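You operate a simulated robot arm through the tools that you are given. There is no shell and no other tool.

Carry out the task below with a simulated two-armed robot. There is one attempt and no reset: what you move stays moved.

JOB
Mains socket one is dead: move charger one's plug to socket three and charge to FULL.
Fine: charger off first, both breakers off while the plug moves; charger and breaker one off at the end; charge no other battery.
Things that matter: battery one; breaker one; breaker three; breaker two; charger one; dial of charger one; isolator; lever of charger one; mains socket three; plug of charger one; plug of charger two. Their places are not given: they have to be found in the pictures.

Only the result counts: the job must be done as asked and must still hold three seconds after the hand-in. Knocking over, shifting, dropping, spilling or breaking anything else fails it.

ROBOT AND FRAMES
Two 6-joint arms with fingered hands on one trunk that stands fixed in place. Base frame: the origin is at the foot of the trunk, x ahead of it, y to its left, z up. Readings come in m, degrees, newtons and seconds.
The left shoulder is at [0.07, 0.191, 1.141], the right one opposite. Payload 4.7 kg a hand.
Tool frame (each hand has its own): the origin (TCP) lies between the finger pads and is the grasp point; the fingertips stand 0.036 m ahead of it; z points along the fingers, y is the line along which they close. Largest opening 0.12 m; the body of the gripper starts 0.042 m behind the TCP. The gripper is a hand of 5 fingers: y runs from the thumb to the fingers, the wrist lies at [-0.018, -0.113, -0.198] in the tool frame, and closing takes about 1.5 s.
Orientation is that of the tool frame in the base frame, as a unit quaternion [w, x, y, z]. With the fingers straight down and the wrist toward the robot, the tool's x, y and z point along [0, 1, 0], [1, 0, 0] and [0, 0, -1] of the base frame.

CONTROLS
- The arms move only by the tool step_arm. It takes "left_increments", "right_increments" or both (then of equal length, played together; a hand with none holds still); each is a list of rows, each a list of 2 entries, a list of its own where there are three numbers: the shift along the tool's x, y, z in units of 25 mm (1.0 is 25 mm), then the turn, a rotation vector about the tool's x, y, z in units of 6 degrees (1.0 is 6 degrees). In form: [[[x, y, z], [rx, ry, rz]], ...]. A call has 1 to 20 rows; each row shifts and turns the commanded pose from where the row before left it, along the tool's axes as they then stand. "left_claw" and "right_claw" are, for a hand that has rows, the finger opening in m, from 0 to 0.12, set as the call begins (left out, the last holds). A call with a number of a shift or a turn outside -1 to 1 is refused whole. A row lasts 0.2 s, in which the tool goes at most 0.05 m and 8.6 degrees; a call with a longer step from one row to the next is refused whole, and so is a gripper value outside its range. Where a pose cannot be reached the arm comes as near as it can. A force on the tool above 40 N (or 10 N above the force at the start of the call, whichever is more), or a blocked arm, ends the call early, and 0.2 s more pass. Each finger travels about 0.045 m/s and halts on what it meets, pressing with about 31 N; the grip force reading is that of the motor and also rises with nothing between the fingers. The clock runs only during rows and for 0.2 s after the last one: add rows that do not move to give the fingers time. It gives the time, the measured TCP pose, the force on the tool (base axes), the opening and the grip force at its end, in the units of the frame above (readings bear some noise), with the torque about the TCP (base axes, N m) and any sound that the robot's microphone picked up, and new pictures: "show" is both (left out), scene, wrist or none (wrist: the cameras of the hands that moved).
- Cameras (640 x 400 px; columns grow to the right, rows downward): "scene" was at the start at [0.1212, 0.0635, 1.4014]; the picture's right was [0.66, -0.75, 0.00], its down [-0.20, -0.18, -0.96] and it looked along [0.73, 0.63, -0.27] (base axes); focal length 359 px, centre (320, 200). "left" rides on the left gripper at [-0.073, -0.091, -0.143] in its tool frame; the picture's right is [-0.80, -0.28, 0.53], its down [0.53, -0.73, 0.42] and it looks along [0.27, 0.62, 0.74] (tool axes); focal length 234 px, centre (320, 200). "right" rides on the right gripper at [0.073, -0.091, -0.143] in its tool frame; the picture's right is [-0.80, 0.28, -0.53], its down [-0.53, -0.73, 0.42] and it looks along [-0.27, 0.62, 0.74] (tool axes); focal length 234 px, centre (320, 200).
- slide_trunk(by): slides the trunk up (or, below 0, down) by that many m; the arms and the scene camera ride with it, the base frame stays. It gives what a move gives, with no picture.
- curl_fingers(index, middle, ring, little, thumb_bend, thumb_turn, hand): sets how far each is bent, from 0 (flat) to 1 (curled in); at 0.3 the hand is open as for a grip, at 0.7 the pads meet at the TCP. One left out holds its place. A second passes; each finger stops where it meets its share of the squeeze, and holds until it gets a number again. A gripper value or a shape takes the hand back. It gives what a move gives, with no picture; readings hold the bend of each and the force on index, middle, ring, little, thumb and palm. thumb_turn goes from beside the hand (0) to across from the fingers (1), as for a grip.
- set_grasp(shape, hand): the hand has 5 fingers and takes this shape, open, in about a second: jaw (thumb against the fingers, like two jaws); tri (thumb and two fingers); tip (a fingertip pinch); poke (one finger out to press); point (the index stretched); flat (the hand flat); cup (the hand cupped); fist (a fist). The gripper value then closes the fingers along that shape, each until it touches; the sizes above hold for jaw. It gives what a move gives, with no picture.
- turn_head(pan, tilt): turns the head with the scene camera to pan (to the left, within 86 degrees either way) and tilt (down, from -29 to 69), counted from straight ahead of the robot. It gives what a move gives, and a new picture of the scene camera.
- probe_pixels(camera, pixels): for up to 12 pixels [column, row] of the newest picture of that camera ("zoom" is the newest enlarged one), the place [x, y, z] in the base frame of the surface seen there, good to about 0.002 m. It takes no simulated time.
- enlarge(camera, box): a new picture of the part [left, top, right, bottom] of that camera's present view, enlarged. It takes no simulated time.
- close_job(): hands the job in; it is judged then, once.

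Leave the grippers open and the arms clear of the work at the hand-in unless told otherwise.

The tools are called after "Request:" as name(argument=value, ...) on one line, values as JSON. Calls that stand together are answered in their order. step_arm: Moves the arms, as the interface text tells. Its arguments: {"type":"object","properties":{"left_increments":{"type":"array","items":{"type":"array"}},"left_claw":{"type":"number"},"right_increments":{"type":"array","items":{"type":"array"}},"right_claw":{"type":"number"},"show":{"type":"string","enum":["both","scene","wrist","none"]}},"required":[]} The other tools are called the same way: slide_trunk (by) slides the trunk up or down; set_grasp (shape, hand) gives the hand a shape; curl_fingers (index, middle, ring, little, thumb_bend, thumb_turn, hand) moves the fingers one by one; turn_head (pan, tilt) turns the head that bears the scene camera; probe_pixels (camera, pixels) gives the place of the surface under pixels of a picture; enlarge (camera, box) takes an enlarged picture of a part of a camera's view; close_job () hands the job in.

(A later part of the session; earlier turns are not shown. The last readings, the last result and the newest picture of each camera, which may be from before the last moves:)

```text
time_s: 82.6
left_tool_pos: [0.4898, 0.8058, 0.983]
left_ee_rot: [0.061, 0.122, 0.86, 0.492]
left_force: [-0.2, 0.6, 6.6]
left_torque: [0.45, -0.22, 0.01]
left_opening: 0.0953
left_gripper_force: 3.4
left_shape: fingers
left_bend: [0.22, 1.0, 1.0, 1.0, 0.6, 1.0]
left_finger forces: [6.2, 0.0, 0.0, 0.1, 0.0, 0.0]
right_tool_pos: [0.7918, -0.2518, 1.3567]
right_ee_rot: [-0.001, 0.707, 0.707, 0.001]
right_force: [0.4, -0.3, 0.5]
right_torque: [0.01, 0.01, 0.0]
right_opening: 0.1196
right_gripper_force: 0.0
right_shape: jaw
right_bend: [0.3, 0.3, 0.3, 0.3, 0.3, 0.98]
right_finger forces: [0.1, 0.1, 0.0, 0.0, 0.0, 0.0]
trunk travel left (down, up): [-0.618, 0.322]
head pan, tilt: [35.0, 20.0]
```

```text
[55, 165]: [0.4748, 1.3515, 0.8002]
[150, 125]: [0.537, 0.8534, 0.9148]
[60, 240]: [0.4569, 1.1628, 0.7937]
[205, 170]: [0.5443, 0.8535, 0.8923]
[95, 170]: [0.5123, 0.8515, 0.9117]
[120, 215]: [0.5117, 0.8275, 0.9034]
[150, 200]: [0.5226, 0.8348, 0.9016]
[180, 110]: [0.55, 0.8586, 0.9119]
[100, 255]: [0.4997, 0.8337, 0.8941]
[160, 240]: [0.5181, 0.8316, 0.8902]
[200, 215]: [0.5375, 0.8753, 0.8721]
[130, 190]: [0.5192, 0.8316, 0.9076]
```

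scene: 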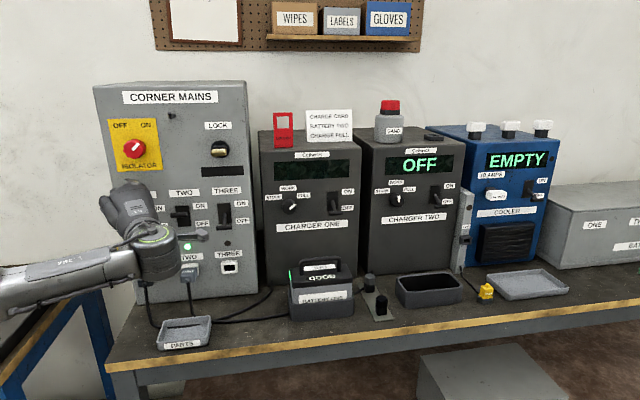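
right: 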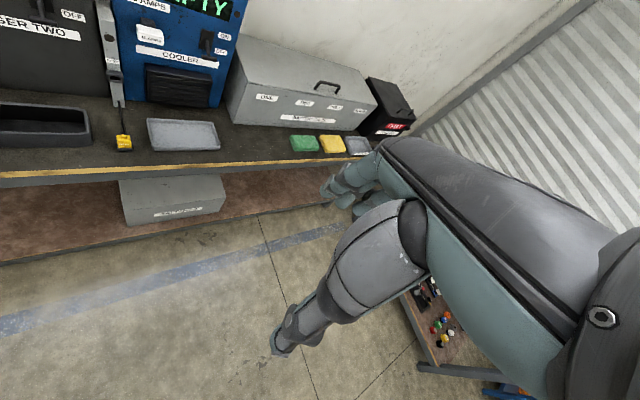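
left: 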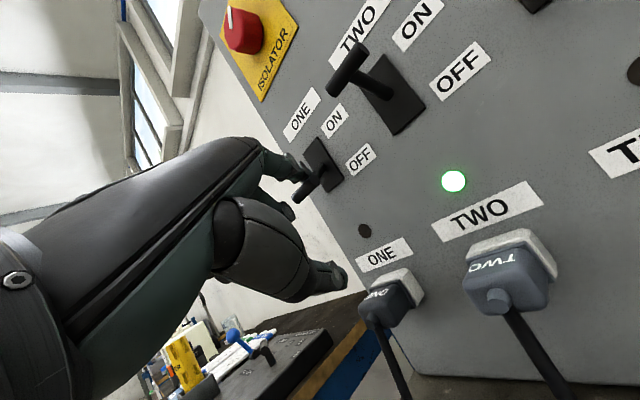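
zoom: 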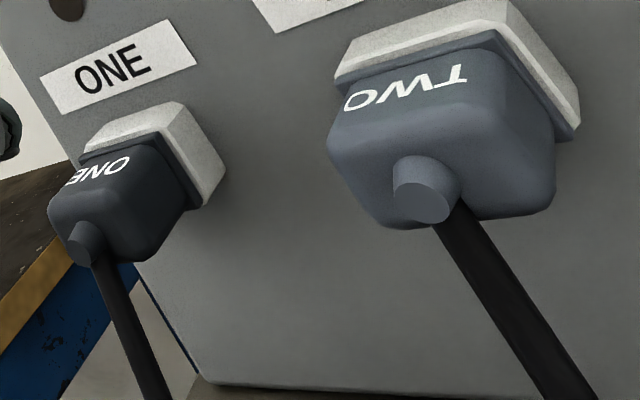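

Plug ONE: sides at u ≈ -0.256…-0.221, body from n≈0.945 to 0.983, centre z≈0.90. Now I lift the finger off breaker ONE and retreat toward the middle of the mains panel.

Request:
step_arm(left_increments=[[[0, 0.754, -0.453], [0, 0, 0]], [[0, 0.754, -0.453], [0, 0, 0]], [[0, 0.754, -0.453], [0, 0, 0]], [[0, 0.754, -0.453], [0, 0, 0]], [[0, 0.754, -0.453], [0, 0, 0]], [[0, -0.412, -0.686], [0, 0, 0]], [[0, -0.412, -0.686], [0, 0, 0]], [[0, -0.412, -0.686], [0, 0, 0]], [[-0.9, -0.15, -0.25], [0, -0.857, 0.515]], [[-0.9, -0.15, -0.25], [0, -0.857, 0.515]], [[-0.9, -0.1, -0.2], [0, -0.857, 0.515]], [[-0.9, 0, 0], [0, -0.857, 0.515]], [[-0.9, 0, 0], [0, -0.857, 0.515]]], show="both")

Request:
enlarge(camera="scene", box=[80, 150, 260, 262])

```text
time_s: 85.4
left_tool_pos: [0.5678, 0.6775, 1.0892]
left_ee_rot: [0.184, 0.342, 0.801, 0.456]
left_force: [-0.1, 0.4, -0.6]
left_torque: [-0.02, 0.04, 0.0]
left_opening: 0.0866
left_gripper_force: 0.0
left_shape: fingers
left_bend: [0.25, 1.0, 1.0, 1.0, 0.6, 1.0]
left_finger forces: [0.1, 0.0, 0.0, 0.0, 0.0, 0.0]
right_tool_pos: [0.7919, -0.2503, 1.3573]
right_ee_rot: [0.0, 0.707, 0.707, 0.0]
right_force: [0.1, -0.3, 0.2]
right_torque: [-0.01, 0.0, 0.02]
right_opening: 0.1198
right_gripper_force: 0.1
right_shape: jaw
right_bend: [0.3, 0.3, 0.3, 0.3, 0.3, 0.98]
right_finger forces: [0.1, 0.0, 0.0, 0.1, 0.0, 0.1]
trunk travel left (down, up): [-0.618, 0.322]
head pan, tilt: [35.0, 20.0]
```

scene: 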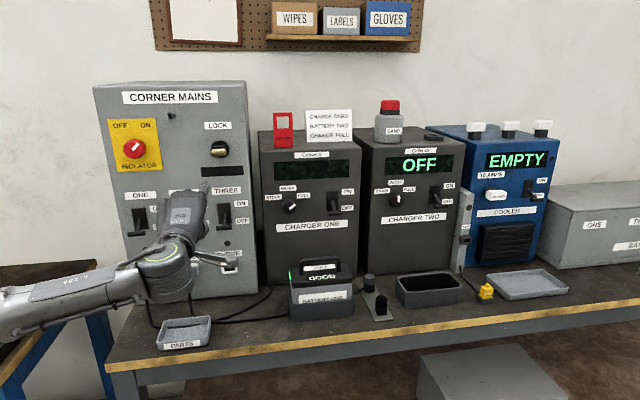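
left: 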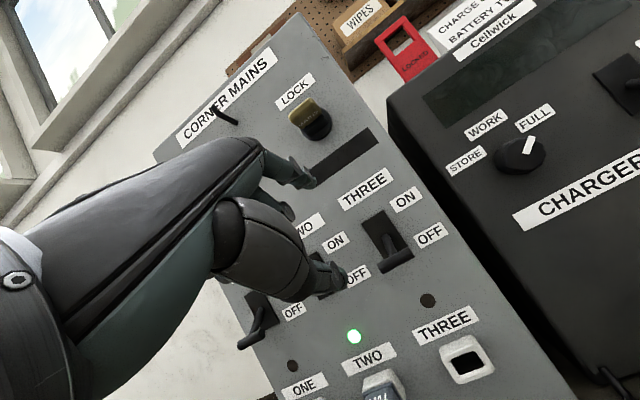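

```text
3.56 times, centred on (170, 206) of scene
```

zoom: 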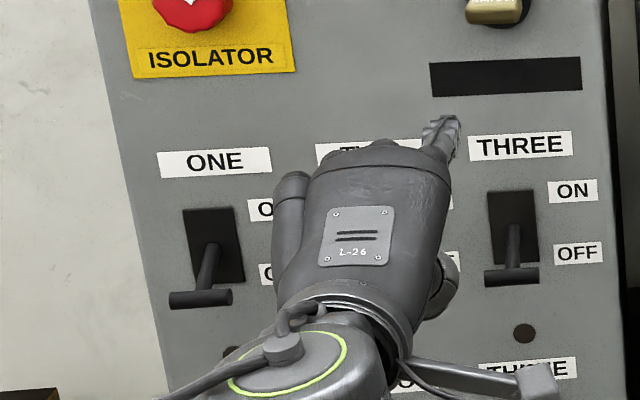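

Breakers ONE and THREE are both down (OFF); TWO still lit. Before the plug grasp I check where the side table (left) lies, since the elbow will swing that way.

Request:
probe_pixels(camera="scene", pixels=[[20, 275], [60, 270], [95, 262], [90, 275], [60, 320], [40, 310], [10, 370], [110, 340], [120, 365], [150, 375]])

Request:
turn_head(pan=80, tilt=30)

```text
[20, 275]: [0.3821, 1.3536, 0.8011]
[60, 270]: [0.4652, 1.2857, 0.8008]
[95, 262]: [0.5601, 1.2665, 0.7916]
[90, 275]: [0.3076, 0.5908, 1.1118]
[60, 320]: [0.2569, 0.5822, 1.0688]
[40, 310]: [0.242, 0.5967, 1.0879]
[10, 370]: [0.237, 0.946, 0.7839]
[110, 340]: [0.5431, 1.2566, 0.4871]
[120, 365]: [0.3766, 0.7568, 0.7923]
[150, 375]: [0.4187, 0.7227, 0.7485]
```

```text
time_s: 86.5
left_tool_pos: [0.5666, 0.6785, 1.0905]
left_ee_rot: [0.183, 0.341, 0.802, 0.456]
left_force: [0.5, -0.9, 0.4]
left_torque: [-0.02, 0.0, 0.02]
left_opening: 0.0866
left_gripper_force: 0.1
left_shape: fingers
left_bend: [0.25, 1.0, 1.0, 1.0, 0.6, 1.0]
left_finger forces: [0.0, 0.0, 0.1, 0.0, 0.0, 0.0]
right_tool_pos: [0.7914, -0.2496, 1.3569]
right_ee_rot: [0.0, 0.708, 0.707, 0.0]
right_force: [-0.6, -0.2, 1.0]
right_torque: [0.01, 0.03, -0.02]
right_opening: 0.1195
right_gripper_force: 0.0
right_shape: jaw
right_bend: [0.3, 0.3, 0.3, 0.3, 0.3, 0.98]
right_finger forces: [0.1, 0.1, 0.0, 0.0, 0.1, 0.1]
trunk travel left (down, up): [-0.618, 0.322]
head pan, tilt: [80.0, 30.0]
```

scene: 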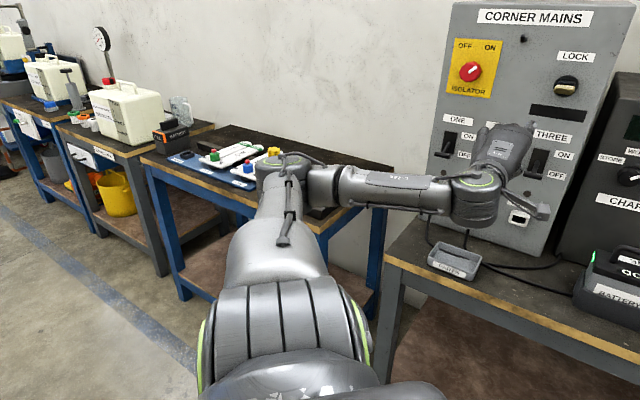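

I'll probe the side table's near edge and what's on it, and the elbow.

Request:
probe_pixels(camera="scene", pixels=[[150, 162], [200, 182], [240, 203], [325, 225], [350, 210], [380, 175], [270, 160], [215, 155], [305, 155], [280, 185], [400, 260], [560, 340]])

```text
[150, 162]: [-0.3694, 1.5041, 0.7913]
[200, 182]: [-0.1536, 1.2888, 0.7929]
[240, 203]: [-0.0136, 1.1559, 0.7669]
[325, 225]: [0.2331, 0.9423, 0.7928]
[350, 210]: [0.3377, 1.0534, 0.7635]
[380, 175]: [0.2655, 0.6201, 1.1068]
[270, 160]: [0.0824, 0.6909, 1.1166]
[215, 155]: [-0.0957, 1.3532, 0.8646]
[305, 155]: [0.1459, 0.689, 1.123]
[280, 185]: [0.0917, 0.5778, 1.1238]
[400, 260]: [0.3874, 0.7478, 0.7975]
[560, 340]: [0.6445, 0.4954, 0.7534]
```

The side table's front edge is at n≈0.82, u<-0.5 — well clear of the elbow (n≈0.55). Now I back off a little, open the hand to the jaw shape, then roll to the handshake pose.

Request:
step_arm(left_increments=[[[0, 0.1, -0.9], [0, 0, 0]]], show="none")

Request:
set_grasp(hand="left", shape="jaw")

Request:
step_arm(left_increments=[[[0, 0, 0], [0, 0, -1]], [[0, 0, 0], [0, 0, -1]], [[0, 0, 0], [0, 0, -1]], [[0, 0, 0], [0, 0, -1]], [[0, 0, 0], [0, 0, -1]]], show="none")

```text
time_s: 86.9
left_tool_pos: [0.5531, 0.6654, 1.1046]
left_ee_rot: [0.184, 0.342, 0.801, 0.456]
left_force: [-0.4, -0.5, 0.5]
left_torque: [-0.03, -0.01, 0.04]
left_opening: 0.0868
left_gripper_force: 0.0
left_shape: fingers
left_bend: [0.25, 1.0, 1.0, 1.0, 0.6, 1.0]
left_finger forces: [0.0, 0.0, 0.0, 0.0, 0.1, 0.0]
right_tool_pos: [0.7911, -0.2518, 1.3568]
right_ee_rot: [-0.001, 0.707, 0.707, -0.001]
right_force: [-0.8, -0.6, -0.1]
right_torque: [0.04, -0.02, 0.0]
right_opening: 0.1197
right_gripper_force: 0.1
right_shape: jaw
right_bend: [0.3, 0.3, 0.3, 0.3, 0.3, 0.98]
right_finger forces: [0.1, 0.0, 0.0, 0.0, 0.0, 0.0]
trunk travel left (down, up): [-0.618, 0.322]
head pan, tilt: [80.0, 30.0]
```

```text
time_s: 87.8
left_tool_pos: [0.5542, 0.665, 1.103]
left_ee_rot: [0.184, 0.341, 0.801, 0.455]
left_force: [0.5, 0.5, 0.5]
left_torque: [0.0, -0.02, -0.01]
left_opening: 0.12
left_gripper_force: 0.1
left_shape: jaw
left_bend: [0.3, 0.3, 0.3, 0.3, 0.3, 0.98]
left_finger forces: [0.1, 0.0, 0.0, 0.0, 0.0, 0.0]
right_tool_pos: [0.7922, -0.2497, 1.3579]
right_ee_rot: [0.0, 0.707, 0.707, 0.001]
right_force: [0.3, -1.0, -0.3]
right_torque: [0.0, 0.0, -0.04]
right_opening: 0.1199
right_gripper_force: 0.0
right_shape: jaw
right_bend: [0.3, 0.3, 0.3, 0.3, 0.3, 0.98]
right_finger forces: [0.0, 0.1, 0.1, 0.0, 0.1, 0.0]
trunk travel left (down, up): [-0.618, 0.322]
head pan, tilt: [80.0, 30.0]
```

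```text
time_s: 89.0
left_tool_pos: [0.554, 0.6654, 1.1025]
left_ee_rot: [0.296, 0.122, 0.863, 0.391]
left_force: [1.2, 0.0, 0.2]
left_torque: [0.01, -0.02, 0.04]
left_opening: 0.1198
left_gripper_force: 0.0
left_shape: jaw
left_bend: [0.3, 0.3, 0.3, 0.3, 0.3, 0.98]
left_finger forces: [0.0, 0.1, 0.1, 0.0, 0.1, 0.1]
right_tool_pos: [0.7926, -0.2518, 1.356]
right_ee_rot: [0.0, 0.707, 0.707, 0.0]
right_force: [0.2, -0.5, 0.7]
right_torque: [0.01, 0.0, 0.01]
right_opening: 0.1195
right_gripper_force: 0.0
right_shape: jaw
right_bend: [0.3, 0.3, 0.3, 0.3, 0.3, 0.98]
right_finger forces: [0.0, 0.1, 0.0, 0.1, 0.0, 0.1]
trunk travel left (down, up): [-0.618, 0.322]
head pan, tilt: [80.0, 30.0]
```

No flags at 30° roll. Continuing the roll to 90°.

Request:
step_arm(left_increments=[[[0, 0, 0], [0, 0, -1]], [[0, 0, 0], [0, 0, -1]], [[0, 0, 0], [0, 0, -1]], [[0, 0, 0], [0, 0, -1]], [[0, 0, 0], [0, 0, -1]], [[0, 0, 0], [0, 0, -1]], [[0, 0, 0], [0, 0, -1]], [[0, 0, 0], [0, 0, -1]], [[0, 0, 0], [0, 0, -1]], [[0, 0, 0], [0, 0, -1]]], show="both")

```text
time_s: 91.0
left_tool_pos: [0.6048, 0.7024, 1.0869]
left_ee_rot: [0.446, -0.261, 0.824, 0.234]
left_force: [-30.5, -40.7, 22.0]
left_torque: [1.11, 1.14, 3.48]
left_opening: 0.1156
left_gripper_force: 0.0
left_shape: jaw
left_bend: [0.3, 0.3, 0.3, 0.3, 0.3, 0.98]
left_finger forces: [0.1, 56.4, 0.0, 0.0, 0.1, 0.0]
left hand out of reach, approached as far as the arm can: row 5, 6, 7, 8, 9
right_tool_pos: [0.7868, -0.2587, 1.3593]
right_ee_rot: [-0.001, 0.707, 0.707, 0.004]
right_force: [0.5, 0.7, -0.2]
right_torque: [-0.06, 0.04, -0.01]
right_opening: 0.1198
right_gripper_force: 0.1
right_shape: jaw
right_bend: [0.3, 0.3, 0.3, 0.3, 0.3, 0.98]
right_finger forces: [0.0, 0.1, 0.0, 0.0, 0.0, 0.1]
trunk travel left (down, up): [-0.618, 0.322]
head pan, tilt: [80.0, 30.0]
stopped in row 9 (left hand): the force on the tool passed its limit at 45 N (the readings are from after the stop); the commanded pose is now the measured one
```

scene: 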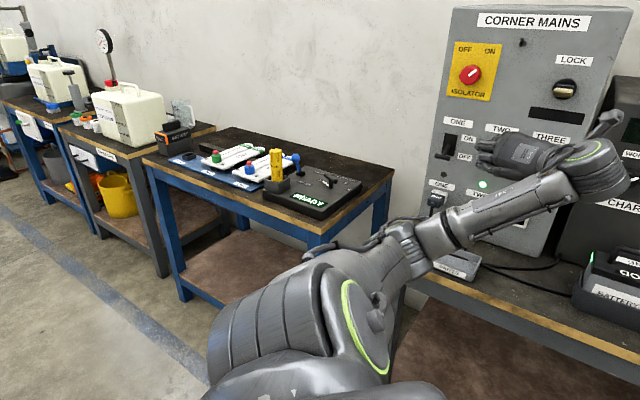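
left: 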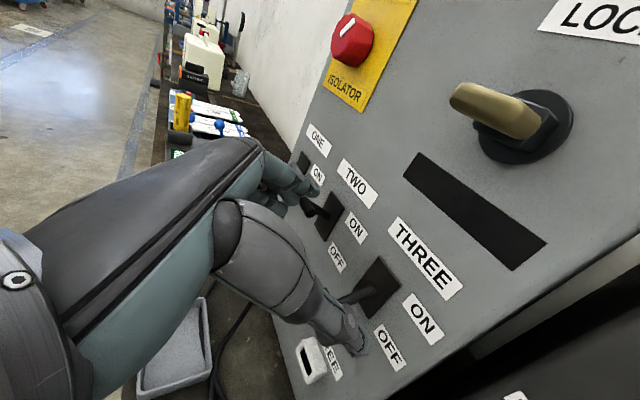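

The hand drifted forward when the wrist hit its bend limit, and a finger pressed the panel area near breaker TWO; the call stopped. Let me look closely before retreating.

Request:
enlarge(camera="left", box=[240, 130, 440, 255])

Request:
enlarge(camera="scene", box=[420, 90, 600, 202])

Request:
enlarge(camera="left", box=[260, 250, 460, 375])

```text
3.20 times, centred on (340, 192) of left
```

zoom: 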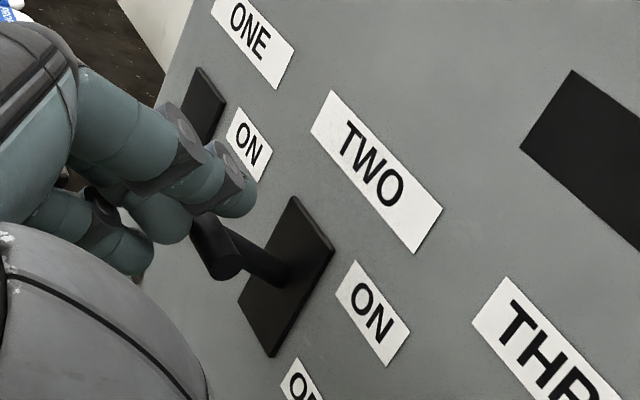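

```text
3.56 times, centred on (510, 146) of scene
```

zoom: 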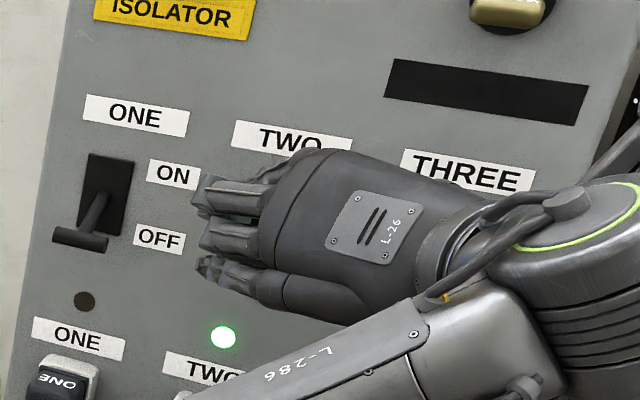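

```text
3.20 times, centred on (360, 312) of left
```

zoom: 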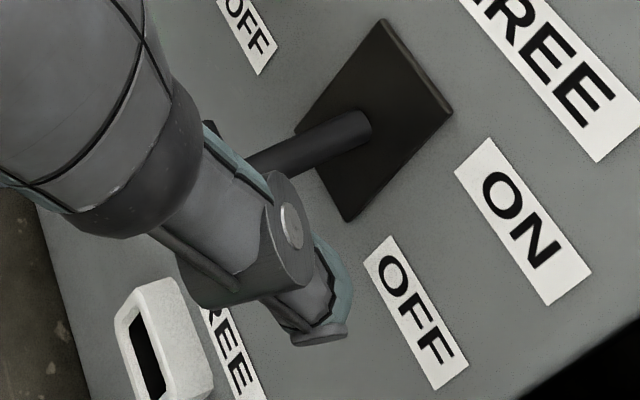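

The middle finger rests on the front of breaker TWO's bar (still ON, lamp lit), and the thumb is close to breaker THREE's rod. I'll probe the thumb and finger positions so the retreat doesn't hook anything.

Request:
probe_pixels(camera="zoom", pixels=[[320, 325], [335, 290], [290, 220], [300, 140], [350, 125], [230, 270], [270, 165], [330, 335]])

Request:
probe_pixels(camera="left", pixels=[[316, 195], [310, 190], [300, 215], [308, 208], [312, 212], [285, 213]])

```text
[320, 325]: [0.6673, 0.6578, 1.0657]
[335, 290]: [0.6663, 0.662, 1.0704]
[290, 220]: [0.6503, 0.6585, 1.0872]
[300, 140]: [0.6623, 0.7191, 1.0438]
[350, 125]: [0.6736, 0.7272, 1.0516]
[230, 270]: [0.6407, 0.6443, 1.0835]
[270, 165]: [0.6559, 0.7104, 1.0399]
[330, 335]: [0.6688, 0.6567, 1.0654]
```

```text
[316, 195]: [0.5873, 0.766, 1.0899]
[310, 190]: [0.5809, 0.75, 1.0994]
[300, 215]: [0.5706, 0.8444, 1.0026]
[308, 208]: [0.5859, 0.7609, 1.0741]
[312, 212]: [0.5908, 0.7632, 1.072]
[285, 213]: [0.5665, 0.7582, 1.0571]
```

The thumb is to the right of breaker THREE's bar and not hooked; the index is just above breaker TWO's bar. I'll retreat straight back from the panel while un-rolling the hand.

Request:
step_arm(left_increments=[[[0.39, -0.065, -0.696], [0, 0, 0.3]], [[0.381, -0.105, -0.696], [0, 0, 1]], [[0.368, -0.144, -0.696], [0, 0, 1]], [[0.35, -0.182, -0.696], [0, 0, 1]]], show="both")

```text
time_s: 92.0
left_tool_pos: [0.5648, 0.6594, 1.0727]
left_ee_rot: [0.393, -0.113, 0.862, 0.301]
left_force: [0.0, 0.6, 0.2]
left_torque: [0.02, 0.03, -0.01]
left_opening: 0.1201
left_gripper_force: 0.1
left_shape: jaw
left_bend: [0.3, 0.3, 0.3, 0.3, 0.3, 0.98]
left_finger forces: [0.0, 0.0, 0.1, 0.1, 0.0, 0.0]
left hand out of reach, approached as far as the arm can: row 1
right_tool_pos: [0.7923, -0.2498, 1.3573]
right_ee_rot: [0.0, 0.708, 0.707, -0.001]
right_force: [-0.4, 0.4, 0.9]
right_torque: [-0.04, 0.0, -0.05]
right_opening: 0.1198
right_gripper_force: 0.1
right_shape: jaw
right_bend: [0.3, 0.3, 0.3, 0.3, 0.3, 0.98]
right_finger forces: [0.0, 0.1, 0.0, 0.1, 0.0, 0.0]
trunk travel left (down, up): [-0.618, 0.322]
head pan, tilt: [80.0, 30.0]
```

scene: 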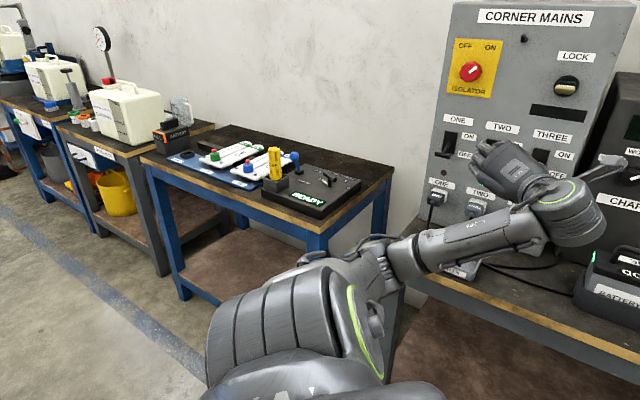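
left: 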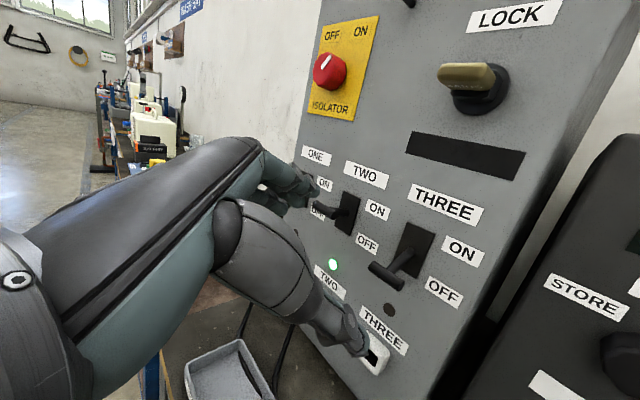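

Clear of the panel: breaker TWO is still ON with its lamp lit, THREE is still OFF. Raising the trunk 0.2 m will flatten the forearm and ease the wrist bend for the plug grasp.

Request:
slide_trunk(by=0.2)

Request:
turn_head(pan=55, tilt=30)

```text
time_s: 94.2
left_tool_pos: [0.5658, 0.6601, 1.2706]
left_ee_rot: [0.394, -0.114, 0.861, 0.301]
left_force: [0.3, -0.7, -0.7]
left_torque: [0.01, 0.0, -0.03]
left_opening: 0.1198
left_gripper_force: 0.0
left_shape: jaw
left_bend: [0.3, 0.3, 0.3, 0.3, 0.3, 0.98]
left_finger forces: [0.1, 0.1, 0.0, 0.0, 0.1, 0.0]
right_tool_pos: [0.7917, -0.2504, 1.5561]
right_ee_rot: [0.0, 0.707, 0.707, 0.001]
right_force: [0.4, 0.6, -0.2]
right_torque: [0.01, 0.0, -0.03]
right_opening: 0.1196
right_gripper_force: 0.1
right_shape: jaw
right_bend: [0.3, 0.3, 0.3, 0.3, 0.3, 0.98]
right_finger forces: [0.0, 0.0, 0.0, 0.1, 0.0, 0.0]
trunk travel left (down, up): [-0.818, 0.122]
head pan, tilt: [80.0, 30.0]
```

```text
time_s: 95.0
left_tool_pos: [0.5665, 0.6601, 1.2719]
left_ee_rot: [0.393, -0.115, 0.861, 0.302]
left_force: [-0.2, 0.3, 0.7]
left_torque: [0.01, 0.03, 0.02]
left_opening: 0.1198
left_gripper_force: 0.0
left_shape: jaw
left_bend: [0.3, 0.3, 0.3, 0.3, 0.3, 0.98]
left_finger forces: [0.0, 0.0, 0.1, 0.1, 0.1, 0.0]
right_tool_pos: [0.7904, -0.2509, 1.5571]
right_ee_rot: [0.0, 0.707, 0.707, 0.0]
right_force: [0.4, -0.2, 0.1]
right_torque: [-0.01, 0.01, -0.02]
right_opening: 0.1198
right_gripper_force: 0.1
right_shape: jaw
right_bend: [0.3, 0.3, 0.3, 0.3, 0.3, 0.98]
right_finger forces: [0.0, 0.0, 0.1, 0.0, 0.0, 0.0]
trunk travel left (down, up): [-0.818, 0.122]
head pan, tilt: [55.0, 30.0]
```

scene: 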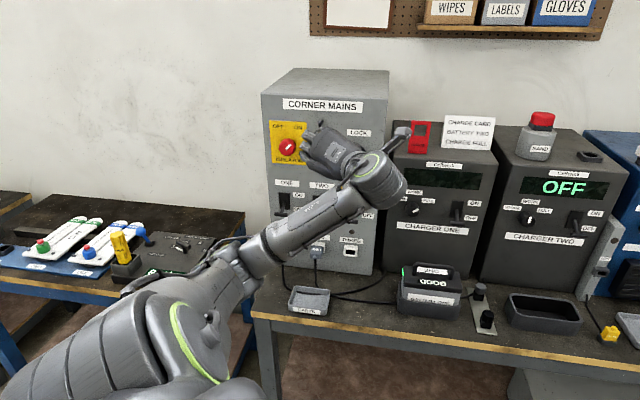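

The hand is at z 1.27 in front of the panel (n≈0.87). I'll lower it 0.25 m, staying clear of the levers (tips at n≈0.91).

Request:
step_arm(left_increments=[[[0.7455, -0.43, 0.509], [0, 0, 0]], [[0.7455, -0.43, 0.509], [0, 0, 0]], [[0.7455, -0.43, 0.509], [0, 0, 0]], [[0.7455, -0.43, 0.509], [0, 0, 0]], [[0.7455, -0.43, 0.509], [0, 0, 0]], [[0.7455, -0.43, 0.509], [0, 0, 0]], [[0.7455, -0.43, 0.509], [0, 0, 0]], [[0.7455, -0.43, 0.509], [0, 0, 0]], [[0.7455, -0.43, 0.509], [0, 0, 0]]], show="scene")

```text
time_s: 97.0
left_tool_pos: [0.5662, 0.6602, 1.046]
left_ee_rot: [0.393, -0.115, 0.861, 0.301]
left_force: [-0.3, 0.4, 0.0]
left_torque: [0.02, 0.01, 0.0]
left_opening: 0.1199
left_gripper_force: 0.0
left_shape: jaw
left_bend: [0.3, 0.3, 0.3, 0.3, 0.3, 0.98]
left_finger forces: [0.0, 0.0, 0.0, 0.0, 0.0, 0.0]
right_tool_pos: [0.7932, -0.2516, 1.5567]
right_ee_rot: [0.0, 0.707, 0.707, 0.0]
right_force: [-0.1, -0.9, -0.2]
right_torque: [0.03, 0.02, 0.03]
right_opening: 0.1199
right_gripper_force: 0.0
right_shape: jaw
right_bend: [0.3, 0.3, 0.3, 0.3, 0.3, 0.98]
right_finger forces: [0.0, 0.0, 0.0, 0.0, 0.0, 0.1]
trunk travel left (down, up): [-0.818, 0.122]
head pan, tilt: [55.0, 30.0]
```

scene: 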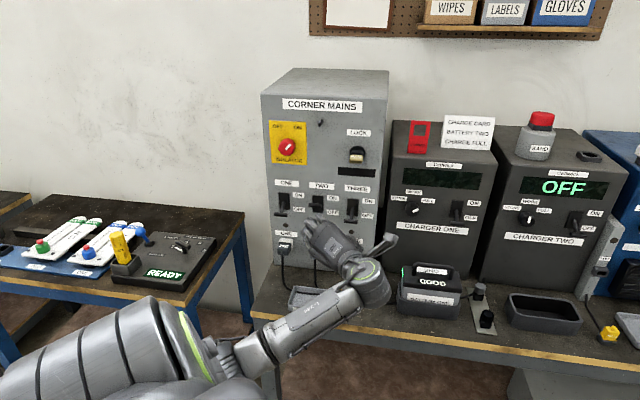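

No flags. Now pitch up 16° and finish the roll (30°) at this lower position.

Request:
step_arm(left_increments=[[[0, 0, 0], [-0.443, -0.772, 0]], [[0, 0, 0], [-0.443, -0.772, 0]], [[0, 0, 0], [-0.443, -0.772, 0]], [[0, 0, 0], [0, 0, -0.8]], [[0, 0, 0], [0, 0, -0.8]], [[0, 0, 0], [0, 0, -0.8]], [[0, 0, 0], [0, 0, -0.8]], [[0, 0, 0], [0, 0, -0.8]], [[0, 0, 0], [0, 0, -0.8]]], show="both")

```text
time_s: 99.0
left_tool_pos: [0.5648, 0.6595, 1.0474]
left_ee_rot: [0.563, -0.297, 0.733, 0.239]
left_force: [0.6, 0.0, 0.6]
left_torque: [-0.02, 0.03, -0.01]
left_opening: 0.1197
left_gripper_force: 0.0
left_shape: jaw
left_bend: [0.3, 0.3, 0.3, 0.3, 0.3, 0.98]
left_finger forces: [0.0, 0.1, 0.1, 0.1, 0.0, 0.1]
right_tool_pos: [0.7915, -0.2504, 1.5575]
right_ee_rot: [0.0, 0.707, 0.707, 0.0]
right_force: [0.6, 0.6, 0.4]
right_torque: [-0.05, -0.02, -0.03]
right_opening: 0.1199
right_gripper_force: 0.1
right_shape: jaw
right_bend: [0.3, 0.3, 0.3, 0.3, 0.3, 0.98]
right_finger forces: [0.0, 0.0, 0.0, 0.1, 0.0, 0.0]
trunk travel left (down, up): [-0.818, 0.122]
head pan, tilt: [55.0, 30.0]
```

scene: 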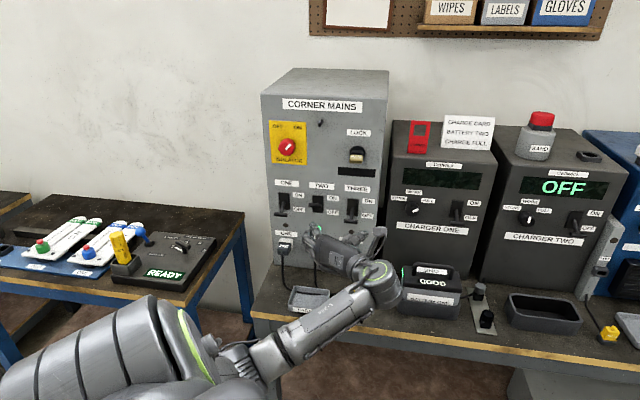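
left: 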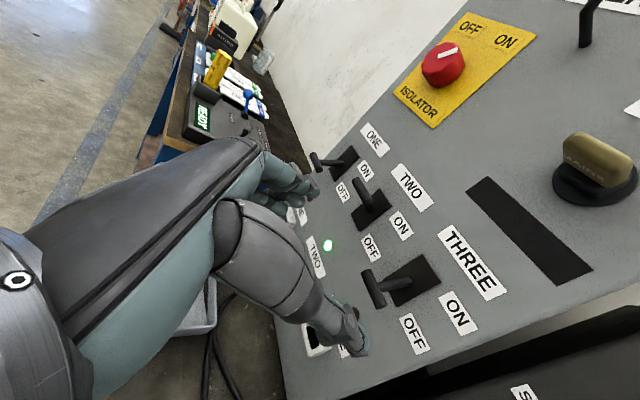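

The handshake pose is reached without flags. Next: move left and down to the pre-grasp point in front of plug ONE (u −0.2385, n 0.875, z 0.912) with the opening at 0.08 m.

Request:
step_arm(left_increments=[[[0.57, 0.762, 0.19], [0, 0, 0]], [[0.57, 0.762, 0.19], [0, 0, 0]], [[0.57, 0.762, 0.19], [0, 0, 0]], [[0.57, 0.762, 0.19], [0, 0, 0]], [[0.57, 0.762, 0.19], [0, 0, 0]], [[0.57, 0.762, 0.19], [0, 0, 0]], [[0.57, 0.762, 0.19], [0, 0, 0]], [[0.57, 0.762, 0.19], [0, 0, 0]], [[0.57, 0.762, 0.19], [0, 0, 0]]], left_claw=0.08, show="both")

```text
time_s: 101.0
left_tool_pos: [0.4536, 0.7846, 0.9249]
left_ee_rot: [0.56, -0.295, 0.736, 0.237]
left_force: [-0.3, 0.3, 0.0]
left_torque: [-0.03, 0.0, 0.02]
left_opening: 0.0802
left_gripper_force: 0.0
left_shape: jaw
left_bend: [0.27, 0.38, 0.36, 0.35, 0.62, 0.99]
left_finger forces: [0.1, 0.1, 0.0, 0.0, 0.0, 0.0]
left hand out of reach, approached as far as the arm can: row 9
right_tool_pos: [0.7922, -0.2517, 1.5566]
right_ee_rot: [0.0, 0.707, 0.707, 0.0]
right_force: [0.2, 0.4, 1.1]
right_torque: [0.0, 0.03, -0.04]
right_opening: 0.1197
right_gripper_force: 0.1
right_shape: jaw
right_bend: [0.3, 0.3, 0.3, 0.3, 0.3, 0.98]
right_finger forces: [0.1, 0.0, 0.0, 0.0, 0.0, 0.1]
trunk travel left (down, up): [-0.818, 0.122]
head pan, tilt: [55.0, 30.0]
```

scene: 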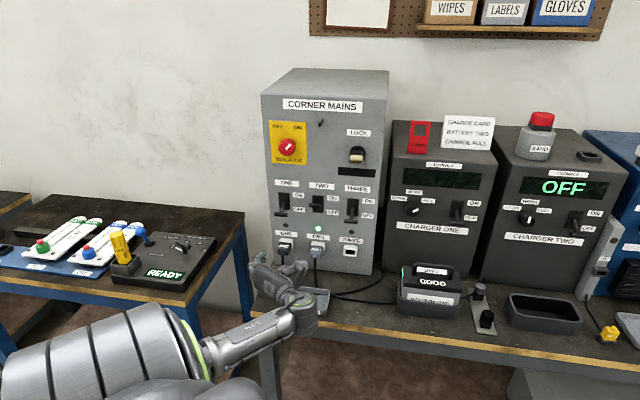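
left: 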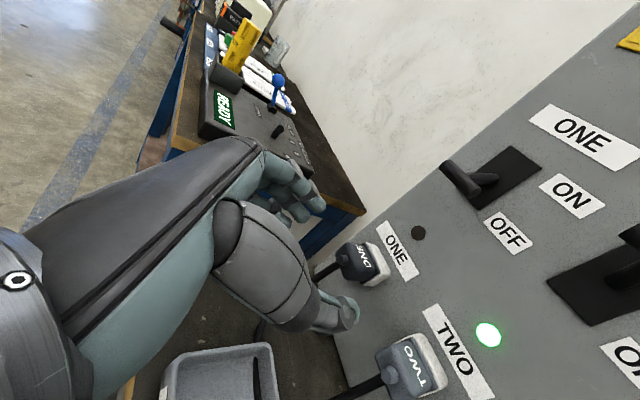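

TCP is at u −0.234, n 0.876, z 0.925; only the last row was at the reach limit (too close to the shoulder), which improves going forward. I'll advance halfway while lowering slightly, then check alignment.

Request:
step_arm(left_increments=[[[0.2, 0.09, 0.75], [0, 0, 0]], [[0.2, 0.09, 0.75], [0, 0, 0]]], show="both")

Request:
enlarge(camera="left", box=[240, 140, 480, 290])

Request:
enlarge(camera="scene", box=[230, 220, 340, 289])

```text
time_s: 101.7
left_tool_pos: [0.4821, 0.798, 0.9248]
left_ee_rot: [0.559, -0.296, 0.737, 0.239]
left_force: [0.5, 0.4, -0.5]
left_torque: [0.03, -0.02, 0.0]
left_opening: 0.0804
left_gripper_force: 0.2
left_shape: jaw
left_bend: [0.27, 0.38, 0.36, 0.35, 0.62, 0.99]
left_finger forces: [0.1, 0.0, 0.1, 0.0, 0.0, 0.0]
left hand out of reach, approached as far as the arm can: row 1, 2
right_tool_pos: [0.7927, -0.2495, 1.5567]
right_ee_rot: [0.0, 0.708, 0.707, 0.0]
right_force: [-0.3, 0.1, 0.4]
right_torque: [0.01, 0.03, -0.02]
right_opening: 0.1197
right_gripper_force: 0.1
right_shape: jaw
right_bend: [0.3, 0.3, 0.3, 0.3, 0.3, 0.98]
right_finger forces: [0.0, 0.0, 0.0, 0.0, 0.1, 0.0]
trunk travel left (down, up): [-0.818, 0.122]
head pan, tilt: [55.0, 30.0]
```

scene: 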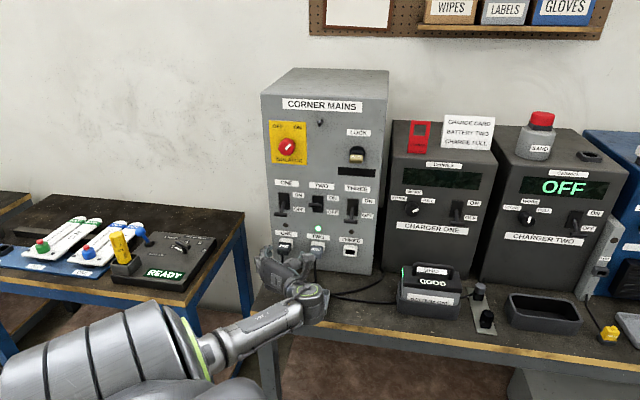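
left: 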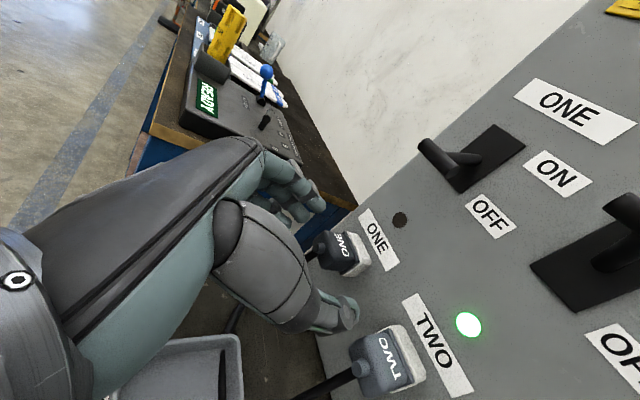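

```text
2.67 times, centred on (360, 215) of left
```

zoom: 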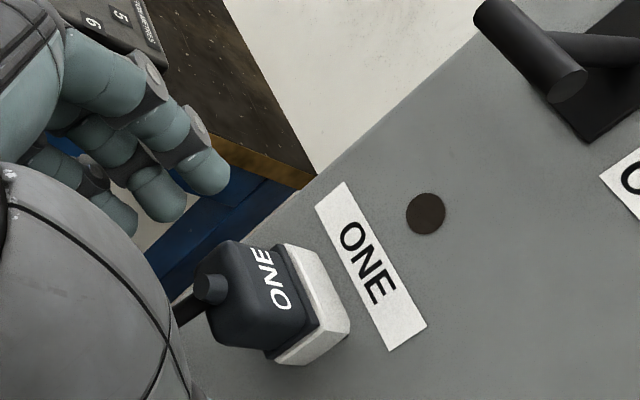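

```text
5.80 times, centred on (285, 254) of scene
```

zoom: 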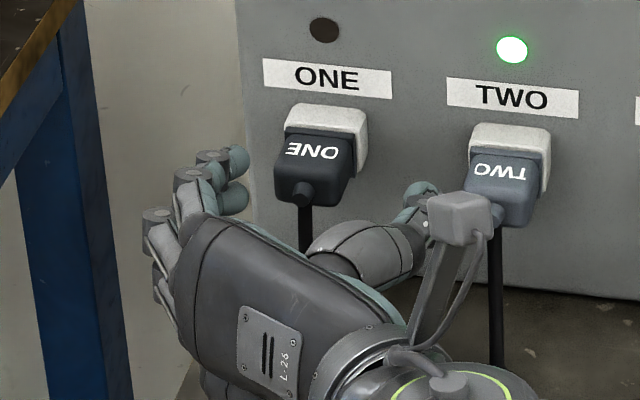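

The last rows were limited (shoulder pitch at its end when the wrist is low and close). A steeper hand pitch brings the wrist forward and up. I'll rise 4 cm and pitch the hand 30° further down.

Request:
step_arm(left_increments=[[[-0.8, 0, -0.21], [0, 0, 0]], [[-0.8, 0, -0.21], [0, 0, 0]], [[0, 0, 0], [0, 1, 0]], [[0, 0, 0], [0, 1, 0]], [[0, 0, 0], [0, 1, 0]], [[0, 0, 0], [0, 1, 0]], [[0, 0, 0], [0, 1, 0]]], show="both")

```text
time_s: 103.2
left_tool_pos: [0.4818, 0.797, 0.9661]
left_ee_rot: [0.354, -0.347, 0.855, 0.154]
left_force: [-0.9, 0.3, 0.2]
left_torque: [0.01, 0.01, -0.01]
left_opening: 0.0804
left_gripper_force: 0.1
left_shape: jaw
left_bend: [0.27, 0.38, 0.36, 0.35, 0.62, 1.0]
left_finger forces: [0.0, 0.0, 0.0, 0.1, 0.0, 0.0]
right_tool_pos: [0.7915, -0.2511, 1.5568]
right_ee_rot: [0.0, 0.707, 0.707, 0.0]
right_force: [1.3, -0.3, 0.2]
right_torque: [0.02, 0.02, 0.03]
right_opening: 0.1197
right_gripper_force: 0.1
right_shape: jaw
right_bend: [0.3, 0.3, 0.3, 0.3, 0.3, 0.98]
right_finger forces: [0.1, 0.0, 0.1, 0.0, 0.0, 0.0]
trunk travel left (down, up): [-0.818, 0.122]
head pan, tilt: [55.0, 30.0]
```

scene: 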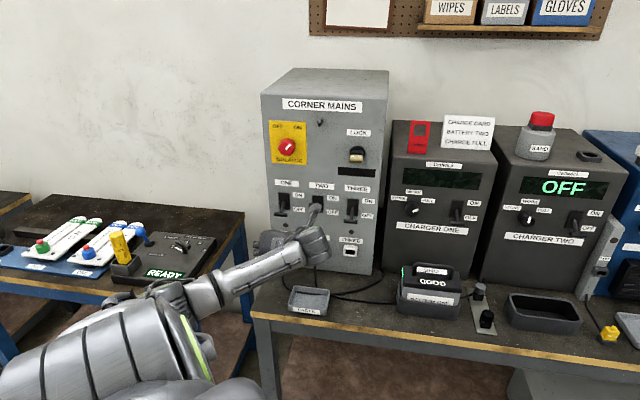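
left: 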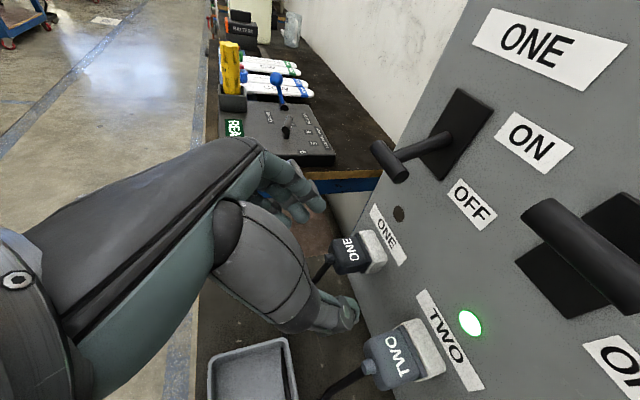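

Pitched to 45° with no flags. I'll align to plug ONE (u −0.2385), then approach along the finger direction halfway and look.

Request:
step_arm(left_increments=[[[0.44, 0.6, 0.18], [0, 0, 0]], [[0, 0, 0.8], [0, 0, 0]]], show="both")

Request:
enlarge(camera="left", box=[240, 150, 440, 275])

Request:
enlarge(camera="scene", box=[230, 200, 340, 269])

```text
time_s: 103.8
left_tool_pos: [0.4784, 0.8147, 0.9407]
left_ee_rot: [0.352, -0.348, 0.855, 0.155]
left_force: [-0.1, 0.2, 0.4]
left_torque: [0.0, 0.06, -0.02]
left_opening: 0.0805
left_gripper_force: 0.0
left_shape: jaw
left_bend: [0.27, 0.38, 0.36, 0.35, 0.62, 1.0]
left_finger forces: [0.0, 0.0, 0.1, 0.1, 0.0, 0.0]
right_tool_pos: [0.794, -0.2501, 1.5561]
right_ee_rot: [-0.001, 0.707, 0.707, 0.0]
right_force: [1.0, 1.1, -0.7]
right_torque: [0.03, 0.03, 0.01]
right_opening: 0.1197
right_gripper_force: 0.1
right_shape: jaw
right_bend: [0.3, 0.3, 0.3, 0.3, 0.3, 0.98]
right_finger forces: [0.0, 0.1, 0.0, 0.0, 0.0, 0.0]
trunk travel left (down, up): [-0.818, 0.122]
head pan, tilt: [55.0, 30.0]
```

scene: 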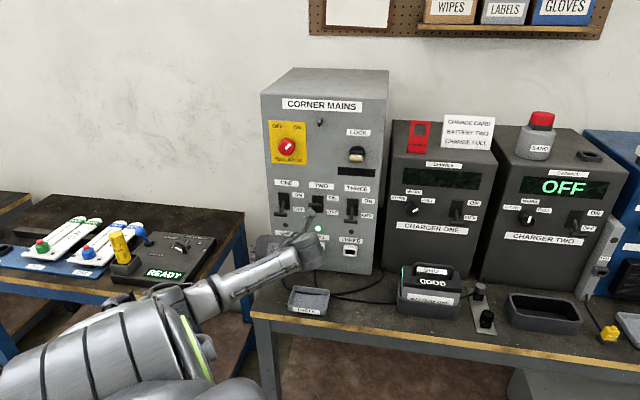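
left: 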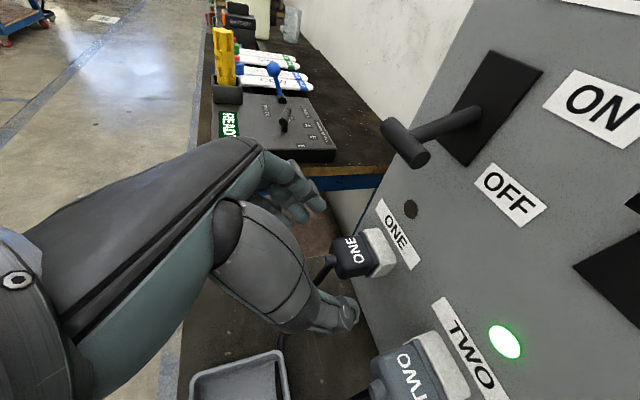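

```text
3.20 times, centred on (340, 212) of left
```

zoom: 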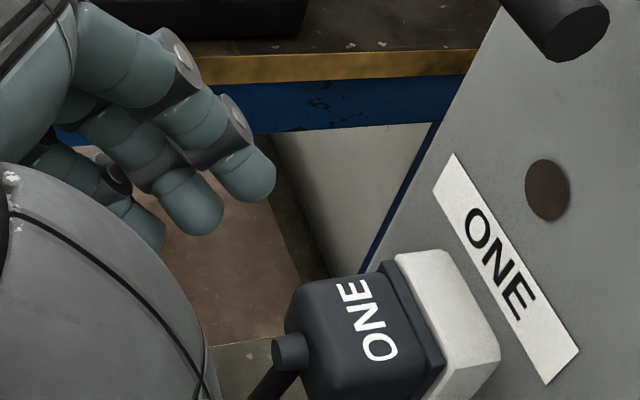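

```text
5.80 times, centred on (285, 234) of scene
```

zoom: 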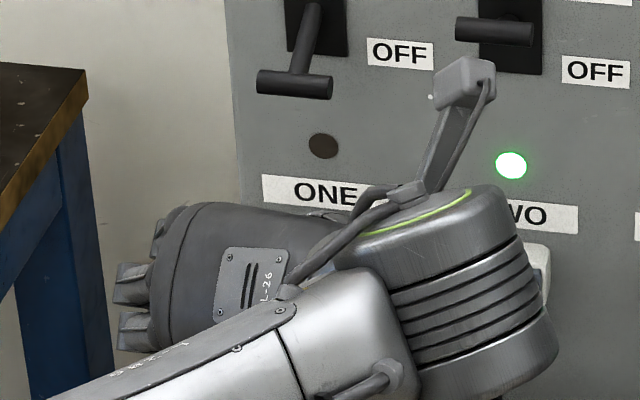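

I'll probe the fingertips and thumb against the plug sides.

Request:
probe_pixels(camera="left", pixels=[[320, 205], [324, 210], [305, 220], [290, 222], [350, 325], [340, 320], [330, 325], [354, 310], [350, 255], [345, 262], [372, 250], [325, 260]])

```text
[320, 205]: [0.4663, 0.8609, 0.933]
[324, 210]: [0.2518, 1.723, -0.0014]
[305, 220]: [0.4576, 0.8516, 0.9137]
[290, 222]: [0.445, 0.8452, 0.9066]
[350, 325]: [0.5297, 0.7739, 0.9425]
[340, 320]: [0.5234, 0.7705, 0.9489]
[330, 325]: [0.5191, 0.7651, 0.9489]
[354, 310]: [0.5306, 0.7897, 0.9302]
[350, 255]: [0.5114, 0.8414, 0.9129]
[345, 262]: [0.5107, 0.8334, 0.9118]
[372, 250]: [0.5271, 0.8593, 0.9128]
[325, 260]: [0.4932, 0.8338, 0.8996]
```

Index tip (u −0.279, n 0.939, z 0.933), thumb tip (u −0.183, n 0.934, z 0.93) straddle the plug. I'll advance 4 cm along the fingers so the pads sit beside the plug body.

Request:
step_arm(left_increments=[[[0, 0, 0.8], [0, 0, 0]], [[0, 0, 0.8], [0, 0, 0]]], show="wrist")

Request:
enlarge(camera="left", box=[240, 150, 440, 275])

Request:
probe_pixels(camera="left", pixels=[[320, 205], [305, 220], [354, 310], [350, 325], [345, 240], [340, 245], [365, 235]])

```text
time_s: 104.5
left_tool_pos: [0.4971, 0.8349, 0.9134]
left_ee_rot: [0.353, -0.347, 0.855, 0.155]
left_force: [-0.4, -1.1, -0.8]
left_torque: [0.0, 0.0, 0.05]
left_opening: 0.0804
left_gripper_force: 0.1
left_shape: jaw
left_bend: [0.27, 0.38, 0.36, 0.35, 0.62, 1.0]
left_finger forces: [0.0, 0.0, 0.1, 0.1, 0.1, 0.0]
right_tool_pos: [0.7924, -0.2496, 1.5567]
right_ee_rot: [-0.001, 0.707, 0.707, -0.001]
right_force: [0.6, -0.4, -1.2]
right_torque: [-0.02, 0.04, -0.02]
right_opening: 0.1199
right_gripper_force: 0.0
right_shape: jaw
right_bend: [0.3, 0.3, 0.3, 0.3, 0.3, 0.98]
right_finger forces: [0.0, 0.1, 0.0, 0.0, 0.1, 0.0]
trunk travel left (down, up): [-0.818, 0.122]
head pan, tilt: [55.0, 30.0]
```

left: 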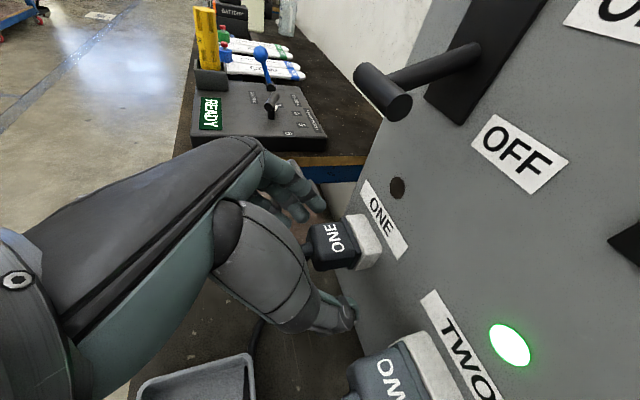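

```text
3.20 times, centred on (340, 212) of left
```

zoom: 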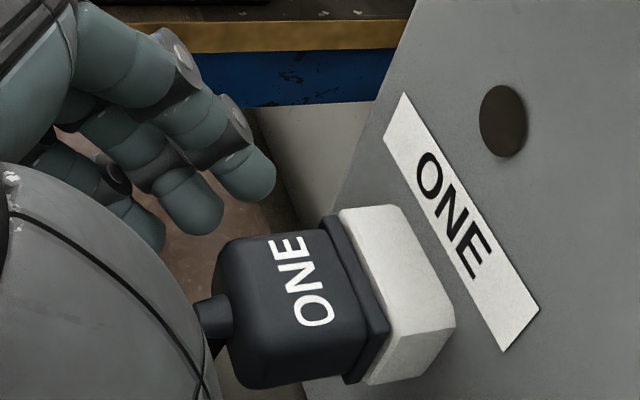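

```text
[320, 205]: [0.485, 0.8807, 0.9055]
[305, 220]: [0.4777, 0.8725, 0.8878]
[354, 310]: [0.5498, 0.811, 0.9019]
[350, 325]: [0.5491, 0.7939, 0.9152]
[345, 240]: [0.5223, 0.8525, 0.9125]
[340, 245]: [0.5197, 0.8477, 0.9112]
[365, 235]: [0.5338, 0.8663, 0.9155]
```

The pads sit on both sides of the plug body. Closing the hand on the plug.

Request:
step_arm(left_increments=[[[0, 0, 0], [0, 0, 0]], [[0, 0, 0], [0, 0, 0]], [[0, 0, 0], [0, 0, 0]], [[0, 0, 0], [0, 0, 0]], [[0, 0, 0], [0, 0, 0]], [[0, 0, 0], [0, 0, 0]], [[0, 0, 0], [0, 0, 0]]], left_claw=0.02, show="wrist")

Request:
enlarge(camera="left", box=[240, 150, 440, 275])

```text
time_s: 106.0
left_tool_pos: [0.4979, 0.8347, 0.9134]
left_ee_rot: [0.354, -0.348, 0.854, 0.155]
left_force: [2.1, -1.2, -1.5]
left_torque: [-0.07, -0.03, 0.0]
left_opening: 0.0304
left_gripper_force: 31.4
left_shape: jaw
left_bend: [0.74, 0.55, 0.59, 0.56, 0.75, 1.0]
left_finger forces: [16.0, 8.4, 0.0, 0.1, 27.3, 0.0]
right_tool_pos: [0.7924, -0.2493, 1.5569]
right_ee_rot: [0.0, 0.708, 0.707, 0.0]
right_force: [0.6, -0.5, -0.5]
right_torque: [-0.03, 0.0, 0.02]
right_opening: 0.1197
right_gripper_force: 0.1
right_shape: jaw
right_bend: [0.3, 0.3, 0.3, 0.3, 0.3, 0.98]
right_finger forces: [0.0, 0.1, 0.1, 0.1, 0.0, 0.0]
trunk travel left (down, up): [-0.818, 0.122]
head pan, tilt: [55.0, 30.0]
```

left: 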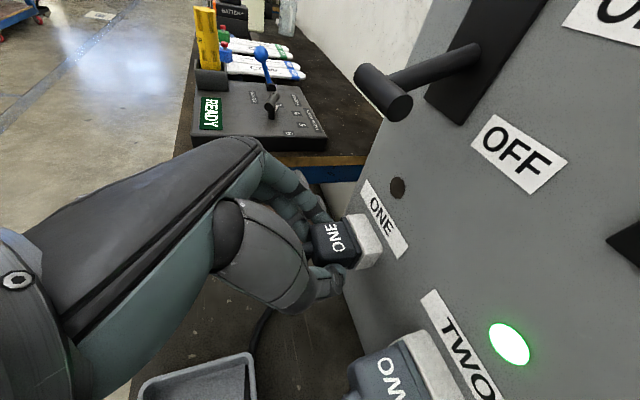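

```text
3.20 times, centred on (340, 212) of left
```

zoom: 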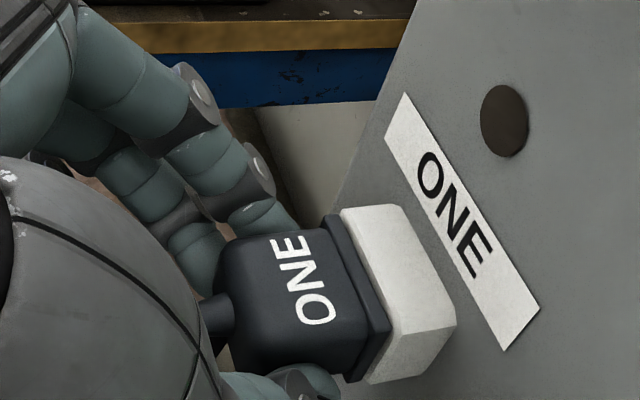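

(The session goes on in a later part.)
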